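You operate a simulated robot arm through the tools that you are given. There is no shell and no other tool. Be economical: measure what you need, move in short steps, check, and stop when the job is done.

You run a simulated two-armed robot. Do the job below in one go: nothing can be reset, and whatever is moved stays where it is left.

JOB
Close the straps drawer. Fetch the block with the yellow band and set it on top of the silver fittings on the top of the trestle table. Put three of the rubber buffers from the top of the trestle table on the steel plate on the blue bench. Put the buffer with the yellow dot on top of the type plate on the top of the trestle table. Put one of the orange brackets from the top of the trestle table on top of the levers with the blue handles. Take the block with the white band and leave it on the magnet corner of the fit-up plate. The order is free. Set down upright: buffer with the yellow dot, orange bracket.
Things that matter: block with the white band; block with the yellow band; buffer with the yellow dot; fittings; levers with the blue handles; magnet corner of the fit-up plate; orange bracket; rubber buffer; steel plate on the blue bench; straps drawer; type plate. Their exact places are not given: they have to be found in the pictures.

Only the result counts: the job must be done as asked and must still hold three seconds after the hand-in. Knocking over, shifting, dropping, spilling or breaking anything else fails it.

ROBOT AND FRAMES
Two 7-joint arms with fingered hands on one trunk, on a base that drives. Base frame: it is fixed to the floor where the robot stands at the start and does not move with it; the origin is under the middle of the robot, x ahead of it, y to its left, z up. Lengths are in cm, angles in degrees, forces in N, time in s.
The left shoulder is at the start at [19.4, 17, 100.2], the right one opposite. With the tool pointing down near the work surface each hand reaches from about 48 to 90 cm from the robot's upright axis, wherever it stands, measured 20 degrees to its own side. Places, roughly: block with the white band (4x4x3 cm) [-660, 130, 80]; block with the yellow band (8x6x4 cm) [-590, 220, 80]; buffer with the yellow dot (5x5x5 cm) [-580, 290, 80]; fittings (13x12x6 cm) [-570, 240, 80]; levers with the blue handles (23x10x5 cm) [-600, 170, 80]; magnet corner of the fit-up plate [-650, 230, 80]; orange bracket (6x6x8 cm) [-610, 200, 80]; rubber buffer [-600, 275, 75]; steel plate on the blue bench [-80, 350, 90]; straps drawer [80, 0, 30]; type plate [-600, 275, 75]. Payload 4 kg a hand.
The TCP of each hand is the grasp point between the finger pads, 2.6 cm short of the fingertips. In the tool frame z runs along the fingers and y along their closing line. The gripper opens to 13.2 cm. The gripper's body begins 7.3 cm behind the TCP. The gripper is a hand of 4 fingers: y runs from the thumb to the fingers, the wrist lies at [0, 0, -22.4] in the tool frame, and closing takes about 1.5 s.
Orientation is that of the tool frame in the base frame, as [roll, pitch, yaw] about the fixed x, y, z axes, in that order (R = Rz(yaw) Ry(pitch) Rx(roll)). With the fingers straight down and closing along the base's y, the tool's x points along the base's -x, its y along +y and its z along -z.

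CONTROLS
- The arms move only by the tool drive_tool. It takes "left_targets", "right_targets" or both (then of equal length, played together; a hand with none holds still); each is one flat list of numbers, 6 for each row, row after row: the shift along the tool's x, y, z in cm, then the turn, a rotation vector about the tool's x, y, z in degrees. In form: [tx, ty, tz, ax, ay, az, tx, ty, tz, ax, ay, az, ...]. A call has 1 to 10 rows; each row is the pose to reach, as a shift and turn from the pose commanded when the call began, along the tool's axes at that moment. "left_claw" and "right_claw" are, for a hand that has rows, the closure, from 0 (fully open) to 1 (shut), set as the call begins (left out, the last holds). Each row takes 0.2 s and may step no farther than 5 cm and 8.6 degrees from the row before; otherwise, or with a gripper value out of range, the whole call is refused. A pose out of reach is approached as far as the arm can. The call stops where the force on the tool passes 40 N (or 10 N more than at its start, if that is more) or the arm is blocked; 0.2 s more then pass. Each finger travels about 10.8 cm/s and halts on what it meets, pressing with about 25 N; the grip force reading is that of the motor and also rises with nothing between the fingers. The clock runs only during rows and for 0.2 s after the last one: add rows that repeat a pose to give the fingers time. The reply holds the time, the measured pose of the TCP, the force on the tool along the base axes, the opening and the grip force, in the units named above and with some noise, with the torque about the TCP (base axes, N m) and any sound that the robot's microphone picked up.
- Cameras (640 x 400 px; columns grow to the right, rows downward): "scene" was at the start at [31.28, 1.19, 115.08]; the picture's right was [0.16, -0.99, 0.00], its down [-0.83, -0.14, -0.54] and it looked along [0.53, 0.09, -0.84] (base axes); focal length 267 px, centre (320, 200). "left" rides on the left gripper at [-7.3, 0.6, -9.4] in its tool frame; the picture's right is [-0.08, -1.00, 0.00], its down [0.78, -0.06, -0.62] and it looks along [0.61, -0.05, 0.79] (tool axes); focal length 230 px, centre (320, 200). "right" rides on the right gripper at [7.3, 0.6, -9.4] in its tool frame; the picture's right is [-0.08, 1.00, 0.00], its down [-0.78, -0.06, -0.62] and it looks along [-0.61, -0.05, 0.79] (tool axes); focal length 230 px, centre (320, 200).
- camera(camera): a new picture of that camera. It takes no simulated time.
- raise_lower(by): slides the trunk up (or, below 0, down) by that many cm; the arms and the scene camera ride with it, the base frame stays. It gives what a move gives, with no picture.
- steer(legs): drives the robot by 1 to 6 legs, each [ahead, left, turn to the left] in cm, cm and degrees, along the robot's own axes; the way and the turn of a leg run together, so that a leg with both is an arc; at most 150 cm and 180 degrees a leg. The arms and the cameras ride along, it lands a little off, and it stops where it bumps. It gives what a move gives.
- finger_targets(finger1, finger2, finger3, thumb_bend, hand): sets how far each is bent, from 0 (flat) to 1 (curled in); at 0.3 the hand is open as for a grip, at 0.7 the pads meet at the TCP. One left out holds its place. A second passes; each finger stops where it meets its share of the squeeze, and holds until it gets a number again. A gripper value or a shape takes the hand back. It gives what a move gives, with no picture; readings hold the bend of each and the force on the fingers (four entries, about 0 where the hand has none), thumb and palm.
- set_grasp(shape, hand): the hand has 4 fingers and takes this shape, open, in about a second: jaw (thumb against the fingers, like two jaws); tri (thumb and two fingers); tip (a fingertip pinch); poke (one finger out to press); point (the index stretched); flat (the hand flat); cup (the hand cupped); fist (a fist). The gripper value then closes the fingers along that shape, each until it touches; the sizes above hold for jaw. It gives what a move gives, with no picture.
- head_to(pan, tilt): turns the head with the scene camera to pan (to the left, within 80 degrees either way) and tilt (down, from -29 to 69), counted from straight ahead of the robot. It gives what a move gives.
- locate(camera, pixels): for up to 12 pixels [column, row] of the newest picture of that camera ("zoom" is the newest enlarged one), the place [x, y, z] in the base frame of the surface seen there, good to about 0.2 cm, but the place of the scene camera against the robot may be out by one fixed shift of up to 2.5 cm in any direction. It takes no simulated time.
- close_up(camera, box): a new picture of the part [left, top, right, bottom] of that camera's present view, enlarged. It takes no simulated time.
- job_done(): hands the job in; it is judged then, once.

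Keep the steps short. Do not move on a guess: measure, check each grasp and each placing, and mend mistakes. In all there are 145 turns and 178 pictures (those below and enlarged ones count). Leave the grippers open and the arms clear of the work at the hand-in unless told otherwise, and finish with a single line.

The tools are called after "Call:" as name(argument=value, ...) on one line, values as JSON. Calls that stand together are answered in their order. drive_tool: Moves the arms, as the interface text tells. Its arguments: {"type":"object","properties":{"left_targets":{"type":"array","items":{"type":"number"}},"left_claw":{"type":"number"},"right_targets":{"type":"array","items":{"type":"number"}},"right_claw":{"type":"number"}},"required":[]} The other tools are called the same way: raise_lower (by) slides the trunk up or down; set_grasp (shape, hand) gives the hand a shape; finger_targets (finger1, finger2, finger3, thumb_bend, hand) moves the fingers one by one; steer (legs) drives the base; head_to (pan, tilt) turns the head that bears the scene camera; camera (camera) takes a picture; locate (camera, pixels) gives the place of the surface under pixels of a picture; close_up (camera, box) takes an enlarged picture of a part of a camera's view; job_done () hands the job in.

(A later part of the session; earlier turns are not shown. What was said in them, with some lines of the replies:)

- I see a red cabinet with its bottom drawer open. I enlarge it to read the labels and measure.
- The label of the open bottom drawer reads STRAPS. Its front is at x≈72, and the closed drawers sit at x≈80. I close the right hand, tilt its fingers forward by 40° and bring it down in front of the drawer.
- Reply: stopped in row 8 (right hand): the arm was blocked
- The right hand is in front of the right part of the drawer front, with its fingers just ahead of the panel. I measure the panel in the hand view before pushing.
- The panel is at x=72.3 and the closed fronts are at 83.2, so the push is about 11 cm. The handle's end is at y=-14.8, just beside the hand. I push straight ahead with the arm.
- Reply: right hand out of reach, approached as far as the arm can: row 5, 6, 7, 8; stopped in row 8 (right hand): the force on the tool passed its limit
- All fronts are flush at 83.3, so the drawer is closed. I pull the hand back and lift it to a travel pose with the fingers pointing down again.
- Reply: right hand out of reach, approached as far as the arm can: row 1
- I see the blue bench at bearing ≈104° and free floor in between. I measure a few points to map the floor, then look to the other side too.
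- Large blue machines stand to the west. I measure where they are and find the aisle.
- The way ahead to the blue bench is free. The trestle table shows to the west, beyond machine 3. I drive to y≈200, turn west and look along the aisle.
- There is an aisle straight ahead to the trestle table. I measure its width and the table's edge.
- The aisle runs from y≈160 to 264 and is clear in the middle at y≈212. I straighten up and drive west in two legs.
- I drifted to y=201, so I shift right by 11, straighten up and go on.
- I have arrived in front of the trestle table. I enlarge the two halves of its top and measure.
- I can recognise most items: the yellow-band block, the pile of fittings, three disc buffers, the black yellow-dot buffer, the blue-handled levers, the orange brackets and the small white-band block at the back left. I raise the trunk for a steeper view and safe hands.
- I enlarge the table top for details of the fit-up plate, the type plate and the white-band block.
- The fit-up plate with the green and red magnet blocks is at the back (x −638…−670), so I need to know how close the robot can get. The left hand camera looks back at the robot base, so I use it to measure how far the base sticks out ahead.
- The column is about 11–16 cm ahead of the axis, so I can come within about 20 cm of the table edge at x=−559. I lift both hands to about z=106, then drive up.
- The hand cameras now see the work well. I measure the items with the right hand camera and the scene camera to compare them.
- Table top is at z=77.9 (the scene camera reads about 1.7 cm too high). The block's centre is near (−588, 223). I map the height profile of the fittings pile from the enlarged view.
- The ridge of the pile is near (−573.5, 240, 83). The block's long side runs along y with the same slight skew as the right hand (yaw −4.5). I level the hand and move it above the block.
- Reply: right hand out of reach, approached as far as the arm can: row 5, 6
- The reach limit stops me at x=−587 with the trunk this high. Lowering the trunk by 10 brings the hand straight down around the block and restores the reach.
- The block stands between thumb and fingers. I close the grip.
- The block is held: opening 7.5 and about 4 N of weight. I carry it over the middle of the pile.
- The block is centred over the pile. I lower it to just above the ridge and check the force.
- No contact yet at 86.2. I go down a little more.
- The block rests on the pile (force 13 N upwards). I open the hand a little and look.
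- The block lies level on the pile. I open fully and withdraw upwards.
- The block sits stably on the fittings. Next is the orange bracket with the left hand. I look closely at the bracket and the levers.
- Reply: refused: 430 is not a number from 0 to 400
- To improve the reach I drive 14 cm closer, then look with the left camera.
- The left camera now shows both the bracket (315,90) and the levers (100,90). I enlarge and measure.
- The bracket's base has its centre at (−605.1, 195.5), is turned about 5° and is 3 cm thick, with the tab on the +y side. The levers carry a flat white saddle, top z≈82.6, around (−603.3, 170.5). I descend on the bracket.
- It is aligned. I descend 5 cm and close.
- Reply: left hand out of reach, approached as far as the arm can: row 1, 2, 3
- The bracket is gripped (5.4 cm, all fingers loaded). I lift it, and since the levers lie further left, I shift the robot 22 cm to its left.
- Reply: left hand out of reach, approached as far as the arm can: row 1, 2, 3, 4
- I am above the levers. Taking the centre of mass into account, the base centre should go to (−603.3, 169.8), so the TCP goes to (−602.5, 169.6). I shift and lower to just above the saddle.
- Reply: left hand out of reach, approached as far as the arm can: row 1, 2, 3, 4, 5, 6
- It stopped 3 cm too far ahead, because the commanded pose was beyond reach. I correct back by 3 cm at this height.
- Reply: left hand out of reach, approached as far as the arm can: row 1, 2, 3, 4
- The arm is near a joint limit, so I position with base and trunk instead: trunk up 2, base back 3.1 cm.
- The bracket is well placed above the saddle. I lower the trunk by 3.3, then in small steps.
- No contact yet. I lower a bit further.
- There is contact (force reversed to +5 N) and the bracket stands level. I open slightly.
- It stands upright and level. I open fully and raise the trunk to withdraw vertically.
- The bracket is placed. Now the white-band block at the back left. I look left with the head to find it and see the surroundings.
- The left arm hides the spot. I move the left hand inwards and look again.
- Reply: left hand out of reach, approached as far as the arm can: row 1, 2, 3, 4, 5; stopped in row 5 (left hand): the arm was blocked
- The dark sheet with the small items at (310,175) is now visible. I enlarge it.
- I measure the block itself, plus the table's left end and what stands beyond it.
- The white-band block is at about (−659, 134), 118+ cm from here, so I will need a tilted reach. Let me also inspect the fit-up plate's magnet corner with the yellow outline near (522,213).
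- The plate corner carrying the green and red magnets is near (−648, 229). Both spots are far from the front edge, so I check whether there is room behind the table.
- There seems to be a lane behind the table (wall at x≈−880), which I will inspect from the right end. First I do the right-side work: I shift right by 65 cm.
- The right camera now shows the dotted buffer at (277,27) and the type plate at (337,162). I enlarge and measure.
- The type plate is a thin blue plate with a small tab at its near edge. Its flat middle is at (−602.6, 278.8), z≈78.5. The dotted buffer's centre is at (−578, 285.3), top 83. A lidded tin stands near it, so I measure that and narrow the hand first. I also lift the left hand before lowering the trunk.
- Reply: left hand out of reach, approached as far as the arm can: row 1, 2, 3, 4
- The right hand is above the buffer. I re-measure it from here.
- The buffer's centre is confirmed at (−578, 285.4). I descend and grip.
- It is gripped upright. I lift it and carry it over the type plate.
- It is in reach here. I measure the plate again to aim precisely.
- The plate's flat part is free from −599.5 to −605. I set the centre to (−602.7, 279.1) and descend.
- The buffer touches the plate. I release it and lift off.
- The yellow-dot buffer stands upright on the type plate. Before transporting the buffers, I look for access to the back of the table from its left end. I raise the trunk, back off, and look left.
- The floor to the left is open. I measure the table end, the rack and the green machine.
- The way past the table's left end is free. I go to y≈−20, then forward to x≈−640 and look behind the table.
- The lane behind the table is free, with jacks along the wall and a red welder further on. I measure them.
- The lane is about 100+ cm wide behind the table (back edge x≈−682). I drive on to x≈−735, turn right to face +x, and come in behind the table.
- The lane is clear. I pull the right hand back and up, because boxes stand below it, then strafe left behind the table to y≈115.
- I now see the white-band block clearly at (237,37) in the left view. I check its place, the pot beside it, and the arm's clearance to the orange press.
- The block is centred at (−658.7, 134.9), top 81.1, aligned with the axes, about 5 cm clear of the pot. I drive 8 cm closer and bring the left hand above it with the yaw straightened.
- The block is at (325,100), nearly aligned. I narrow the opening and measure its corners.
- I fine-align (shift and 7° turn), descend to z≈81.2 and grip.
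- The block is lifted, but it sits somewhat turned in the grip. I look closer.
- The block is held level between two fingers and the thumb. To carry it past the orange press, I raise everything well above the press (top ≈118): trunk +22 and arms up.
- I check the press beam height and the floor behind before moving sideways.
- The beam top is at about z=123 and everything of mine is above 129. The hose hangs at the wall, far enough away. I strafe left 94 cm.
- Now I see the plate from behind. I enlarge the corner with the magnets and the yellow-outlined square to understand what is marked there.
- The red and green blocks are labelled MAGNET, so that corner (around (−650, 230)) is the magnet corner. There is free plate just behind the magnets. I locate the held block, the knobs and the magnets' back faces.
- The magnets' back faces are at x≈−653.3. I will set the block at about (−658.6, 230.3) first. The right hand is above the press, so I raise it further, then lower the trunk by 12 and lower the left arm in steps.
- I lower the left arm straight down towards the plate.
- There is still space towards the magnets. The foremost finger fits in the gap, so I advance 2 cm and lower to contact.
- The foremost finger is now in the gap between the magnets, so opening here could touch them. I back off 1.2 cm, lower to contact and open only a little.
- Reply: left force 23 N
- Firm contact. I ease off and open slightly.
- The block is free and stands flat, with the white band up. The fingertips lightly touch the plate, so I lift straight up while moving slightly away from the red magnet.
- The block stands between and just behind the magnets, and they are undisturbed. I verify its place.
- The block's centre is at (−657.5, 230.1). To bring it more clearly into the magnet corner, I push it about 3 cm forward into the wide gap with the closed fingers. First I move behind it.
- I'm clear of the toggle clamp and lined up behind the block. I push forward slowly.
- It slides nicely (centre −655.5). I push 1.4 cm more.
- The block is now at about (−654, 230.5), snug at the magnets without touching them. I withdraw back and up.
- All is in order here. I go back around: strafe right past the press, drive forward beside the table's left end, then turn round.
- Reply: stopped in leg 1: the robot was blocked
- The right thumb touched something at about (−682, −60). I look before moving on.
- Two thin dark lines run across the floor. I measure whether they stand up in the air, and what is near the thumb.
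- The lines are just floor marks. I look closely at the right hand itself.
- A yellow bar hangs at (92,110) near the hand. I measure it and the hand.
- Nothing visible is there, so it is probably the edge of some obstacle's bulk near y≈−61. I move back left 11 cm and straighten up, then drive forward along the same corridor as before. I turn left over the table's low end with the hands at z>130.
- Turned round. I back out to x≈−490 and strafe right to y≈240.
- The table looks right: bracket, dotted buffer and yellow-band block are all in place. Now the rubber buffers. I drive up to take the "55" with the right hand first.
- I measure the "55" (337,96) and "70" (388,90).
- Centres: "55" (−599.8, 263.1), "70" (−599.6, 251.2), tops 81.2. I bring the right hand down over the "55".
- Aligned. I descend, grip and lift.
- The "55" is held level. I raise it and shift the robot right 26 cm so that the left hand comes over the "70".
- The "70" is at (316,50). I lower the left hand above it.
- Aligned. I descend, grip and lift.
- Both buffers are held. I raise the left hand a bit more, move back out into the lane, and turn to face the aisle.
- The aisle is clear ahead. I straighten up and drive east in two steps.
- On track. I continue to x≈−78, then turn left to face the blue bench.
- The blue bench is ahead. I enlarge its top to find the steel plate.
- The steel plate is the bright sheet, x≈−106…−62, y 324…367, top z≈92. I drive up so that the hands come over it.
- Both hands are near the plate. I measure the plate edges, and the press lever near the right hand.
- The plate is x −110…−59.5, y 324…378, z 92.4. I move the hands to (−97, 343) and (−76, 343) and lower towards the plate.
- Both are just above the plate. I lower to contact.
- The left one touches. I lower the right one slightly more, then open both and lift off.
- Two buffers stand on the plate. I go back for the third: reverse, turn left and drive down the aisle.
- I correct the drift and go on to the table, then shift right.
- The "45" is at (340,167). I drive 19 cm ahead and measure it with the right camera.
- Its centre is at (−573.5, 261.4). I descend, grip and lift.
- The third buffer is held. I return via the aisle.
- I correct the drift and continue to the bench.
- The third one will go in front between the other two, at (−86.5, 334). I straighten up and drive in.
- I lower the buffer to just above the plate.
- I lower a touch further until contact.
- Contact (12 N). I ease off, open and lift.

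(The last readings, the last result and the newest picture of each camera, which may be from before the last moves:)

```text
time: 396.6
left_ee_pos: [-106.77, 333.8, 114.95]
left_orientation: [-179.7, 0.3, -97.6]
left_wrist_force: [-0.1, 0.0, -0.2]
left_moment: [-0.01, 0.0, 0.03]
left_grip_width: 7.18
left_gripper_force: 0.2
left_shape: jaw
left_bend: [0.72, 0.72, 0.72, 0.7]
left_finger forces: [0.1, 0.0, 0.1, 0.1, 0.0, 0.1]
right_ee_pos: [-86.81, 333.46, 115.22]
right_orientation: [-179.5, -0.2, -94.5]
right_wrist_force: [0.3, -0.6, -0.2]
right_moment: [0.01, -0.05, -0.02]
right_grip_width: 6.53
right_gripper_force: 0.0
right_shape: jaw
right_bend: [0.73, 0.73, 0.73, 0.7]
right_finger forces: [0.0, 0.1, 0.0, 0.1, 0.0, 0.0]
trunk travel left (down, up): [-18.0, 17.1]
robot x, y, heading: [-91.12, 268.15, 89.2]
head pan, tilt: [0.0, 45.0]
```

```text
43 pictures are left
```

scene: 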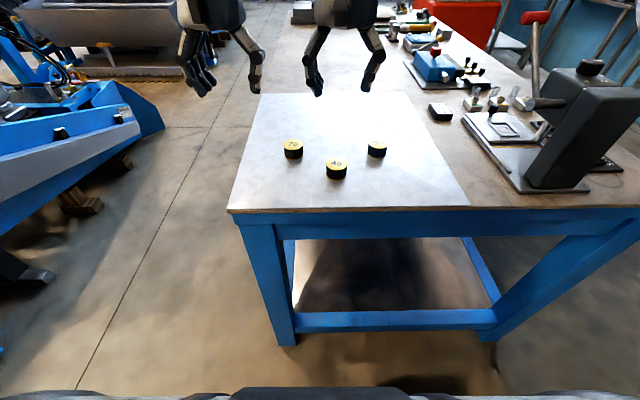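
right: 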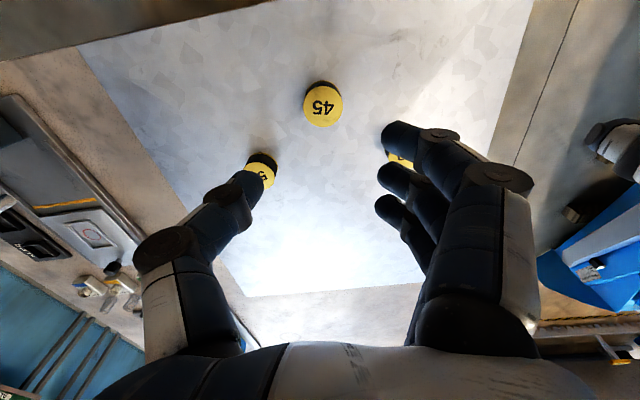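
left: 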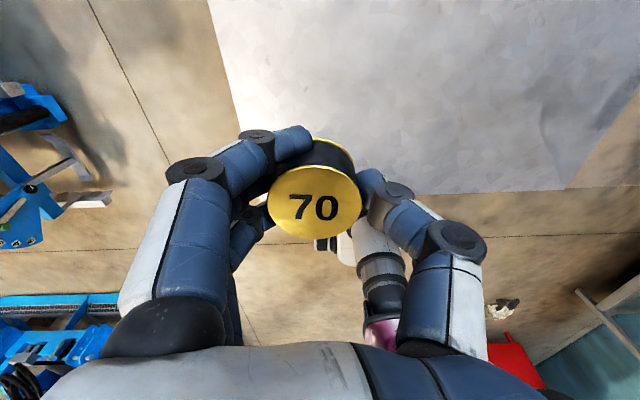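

All three buffers stand on the steel plate. I open both hands fully and back away clear of the bench.

Call:
steer(legs=[[-45, 0, 0]])

Call:
drive_tool(left_targets=[0, 0, 0, 0, 0, 0, 0, 0, 0, 0, 0, 0, 0, 0, 0, 0, 0, 0, 0, 0, 0, 0, 0, 0], right_targets=[0, 0, 0, 0, 0, 0, 0, 0, 0, 0, 0, 0, 0, 0, 0, 0, 0, 0, 0, 0, 0, 0, 0, 0], left_claw=0, right_claw=0)

Call:
camera(camera="scene")

```text
time: 399.3
left_ee_pos: [-107.33, 289.37, 115.06]
left_orientation: [-179.6, 0.1, -97.5]
left_wrist_force: [0.2, 0.0, -0.4]
left_moment: [0.01, 0.04, -0.02]
left_grip_width: 7.21
left_gripper_force: 0.0
left_shape: jaw
left_bend: [0.72, 0.72, 0.72, 0.7]
left_finger forces: [0.0, 0.1, 0.0, 0.0, 0.0, 0.1]
right_ee_pos: [-87.43, 289.08, 115.24]
right_orientation: [-179.6, -0.1, -94.3]
right_wrist_force: [-1.0, -0.4, 0.2]
right_moment: [0.04, -0.01, 0.0]
right_grip_width: 6.53
right_gripper_force: 0.1
right_shape: jaw
right_bend: [0.73, 0.73, 0.73, 0.7]
right_finger forces: [0.1, 0.0, 0.0, 0.0, 0.1, 0.0]
trunk travel left (down, up): [-18.0, 17.1]
robot x, y, heading: [-91.77, 223.91, 89.5]
head pan, tilt: [0.0, 45.0]
```

```text
time: 400.3
left_ee_pos: [-107.43, 289.37, 114.97]
left_orientation: [-179.8, 0.2, -97.3]
left_wrist_force: [0.9, -0.4, -0.6]
left_moment: [0.02, -0.01, -0.03]
left_grip_width: 13.15
left_gripper_force: 0.1
left_shape: jaw
left_bend: [0.3, 0.3, 0.3, 0.3]
left_finger forces: [0.0, 0.0, 0.0, 0.0, 0.0, 0.1]
right_ee_pos: [-87.41, 289.13, 115.15]
right_orientation: [-179.6, -0.2, -94.3]
right_wrist_force: [0.6, -0.1, 0.5]
right_moment: [0.02, -0.01, 0.0]
right_grip_width: 13.16
right_gripper_force: 0.1
right_shape: jaw
right_bend: [0.3, 0.3, 0.3, 0.3]
right_finger forces: [0.0, 0.0, 0.0, 0.1, 0.0, 0.0]
trunk travel left (down, up): [-18.0, 17.1]
robot x, y, heading: [-91.96, 223.72, 89.7]
head pan, tilt: [0.0, 45.0]
```

```text
42 pictures are left
```

scene: 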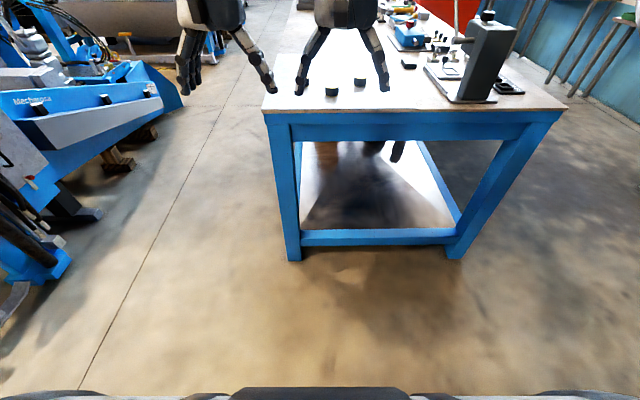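

Everything is clear. Last, I turn to check that the straps drawer has stayed shut.

Call:
steer(legs=[[0, 0, -100]])

Call:
head_to(pan=-40, tilt=18)

Call:
camera(camera="scene")

```text
time: 405.0
left_ee_pos: [-24.53, 227.04, 114.89]
left_orientation: [-179.8, 0.1, 161.9]
left_wrist_force: [0.4, -0.9, 0.3]
left_moment: [0.0, 0.0, 0.04]
left_grip_width: 13.19
left_gripper_force: 0.0
left_shape: jaw
left_bend: [0.3, 0.3, 0.3, 0.3]
left_finger forces: [0.0, 0.0, 0.1, 0.0, 0.0, 0.1]
right_ee_pos: [-28.37, 207.54, 115.15]
right_orientation: [-179.7, -0.1, 165.0]
right_wrist_force: [0.0, 0.3, 0.0]
right_moment: [0.01, 0.0, 0.0]
right_grip_width: 13.18
right_gripper_force: 0.0
right_shape: jaw
right_bend: [0.3, 0.3, 0.3, 0.3]
right_finger forces: [0.1, 0.1, 0.0, 0.0, 0.0, 0.0]
trunk travel left (down, up): [-18.0, 17.1]
robot x, y, heading: [-92.15, 223.8, -11.0]
head pan, tilt: [0.0, 45.0]
```

```text
time: 406.0
left_ee_pos: [-24.45, 227.09, 114.98]
left_orientation: [-179.7, 0.1, 162.0]
left_wrist_force: [-0.1, -0.6, -0.5]
left_moment: [0.0, -0.01, 0.01]
left_grip_width: 13.18
left_gripper_force: 0.0
left_shape: jaw
left_bend: [0.3, 0.3, 0.3, 0.3]
left_finger forces: [0.1, 0.1, 0.0, 0.0, 0.1, 0.0]
right_ee_pos: [-28.6, 207.44, 115.24]
right_orientation: [-179.6, -0.1, 165.0]
right_wrist_force: [-0.3, -0.3, 1.0]
right_moment: [0.0, -0.03, 0.01]
right_grip_width: 13.2
right_gripper_force: 0.0
right_shape: jaw
right_bend: [0.3, 0.3, 0.3, 0.3]
right_finger forces: [0.0, 0.0, 0.0, 0.0, 0.0, 0.0]
trunk travel left (down, up): [-18.0, 17.1]
robot x, y, heading: [-91.8, 223.89, -11.1]
head pan, tilt: [-40.0, 18.0]
```

```text
41 pictures are left
```

scene: 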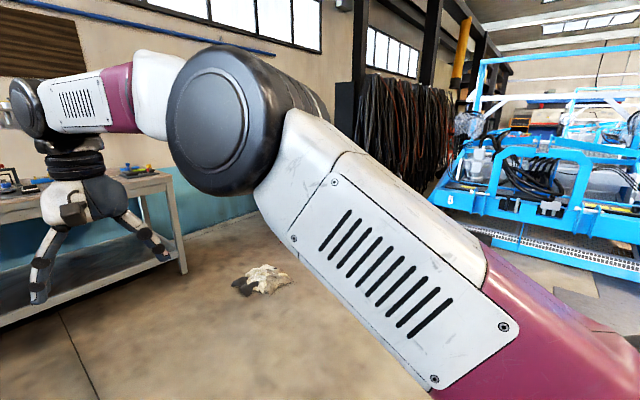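

The arm hides the cabinet. I turn a bit further and look straight ahead.

Call:
steer(legs=[[0, 0, -41]])

Call:
head_to(pan=0, tilt=18)

Call:
camera(camera="scene")

```text
time: 408.3
left_ee_pos: [-38.05, 183.29, 114.92]
left_orientation: [-179.7, 0.1, 122.1]
left_wrist_force: [0.2, -0.4, -0.2]
left_moment: [0.0, -0.01, -0.01]
left_grip_width: 13.19
left_gripper_force: 0.1
left_shape: jaw
left_bend: [0.3, 0.3, 0.3, 0.3]
left_finger forces: [0.1, 0.0, 0.0, 0.1, 0.0, 0.0]
right_ee_pos: [-53.71, 170.87, 115.28]
right_orientation: [-179.6, -0.1, 125.3]
right_wrist_force: [0.1, -0.8, -0.6]
right_moment: [0.01, -0.01, -0.04]
right_grip_width: 13.15
right_gripper_force: 0.1
right_shape: jaw
right_bend: [0.3, 0.3, 0.3, 0.3]
right_finger forces: [0.0, 0.1, 0.0, 0.0, 0.1, 0.1]
trunk travel left (down, up): [-18.0, 17.1]
robot x, y, heading: [-91.98, 223.81, -50.8]
head pan, tilt: [-40.0, 18.0]
```

```text
time: 409.4
left_ee_pos: [-38.07, 183.33, 114.92]
left_orientation: [-179.7, 0.1, 122.2]
left_wrist_force: [-0.7, -0.1, -0.2]
left_moment: [-0.02, 0.01, 0.0]
left_grip_width: 13.2
left_gripper_force: 0.0
left_shape: jaw
left_bend: [0.3, 0.3, 0.3, 0.3]
left_finger forces: [0.0, 0.1, 0.0, 0.0, 0.0, 0.0]
right_ee_pos: [-53.52, 170.84, 115.2]
right_orientation: [-179.6, -0.1, 125.3]
right_wrist_force: [-0.6, 0.6, 1.1]
right_moment: [0.02, -0.01, 0.0]
right_grip_width: 13.17
right_gripper_force: 0.0
right_shape: jaw
right_bend: [0.3, 0.3, 0.3, 0.3]
right_finger forces: [0.0, 0.0, 0.1, 0.0, 0.0, 0.1]
trunk travel left (down, up): [-18.0, 17.1]
robot x, y, heading: [-92.08, 223.9, -50.9]
head pan, tilt: [0.0, 18.0]
```

```text
40 pictures are left
```

scene: 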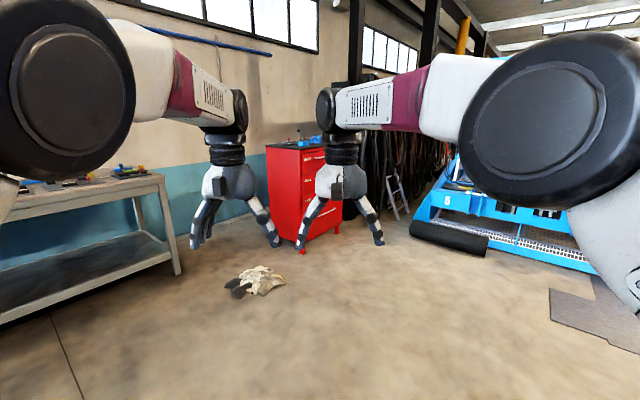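

The cabinet's front is flush and the bottom drawer is shut. All parts of the job are done, the grippers are open and the arms are clear, so I hand in.

Call:
job_done()

```text
The job is handed in.
```

The job is handed in with every item placed as asked; I took the magnet corner to be the spot beside the two MAGNET blocks, not the yellow-outlined square behind it.
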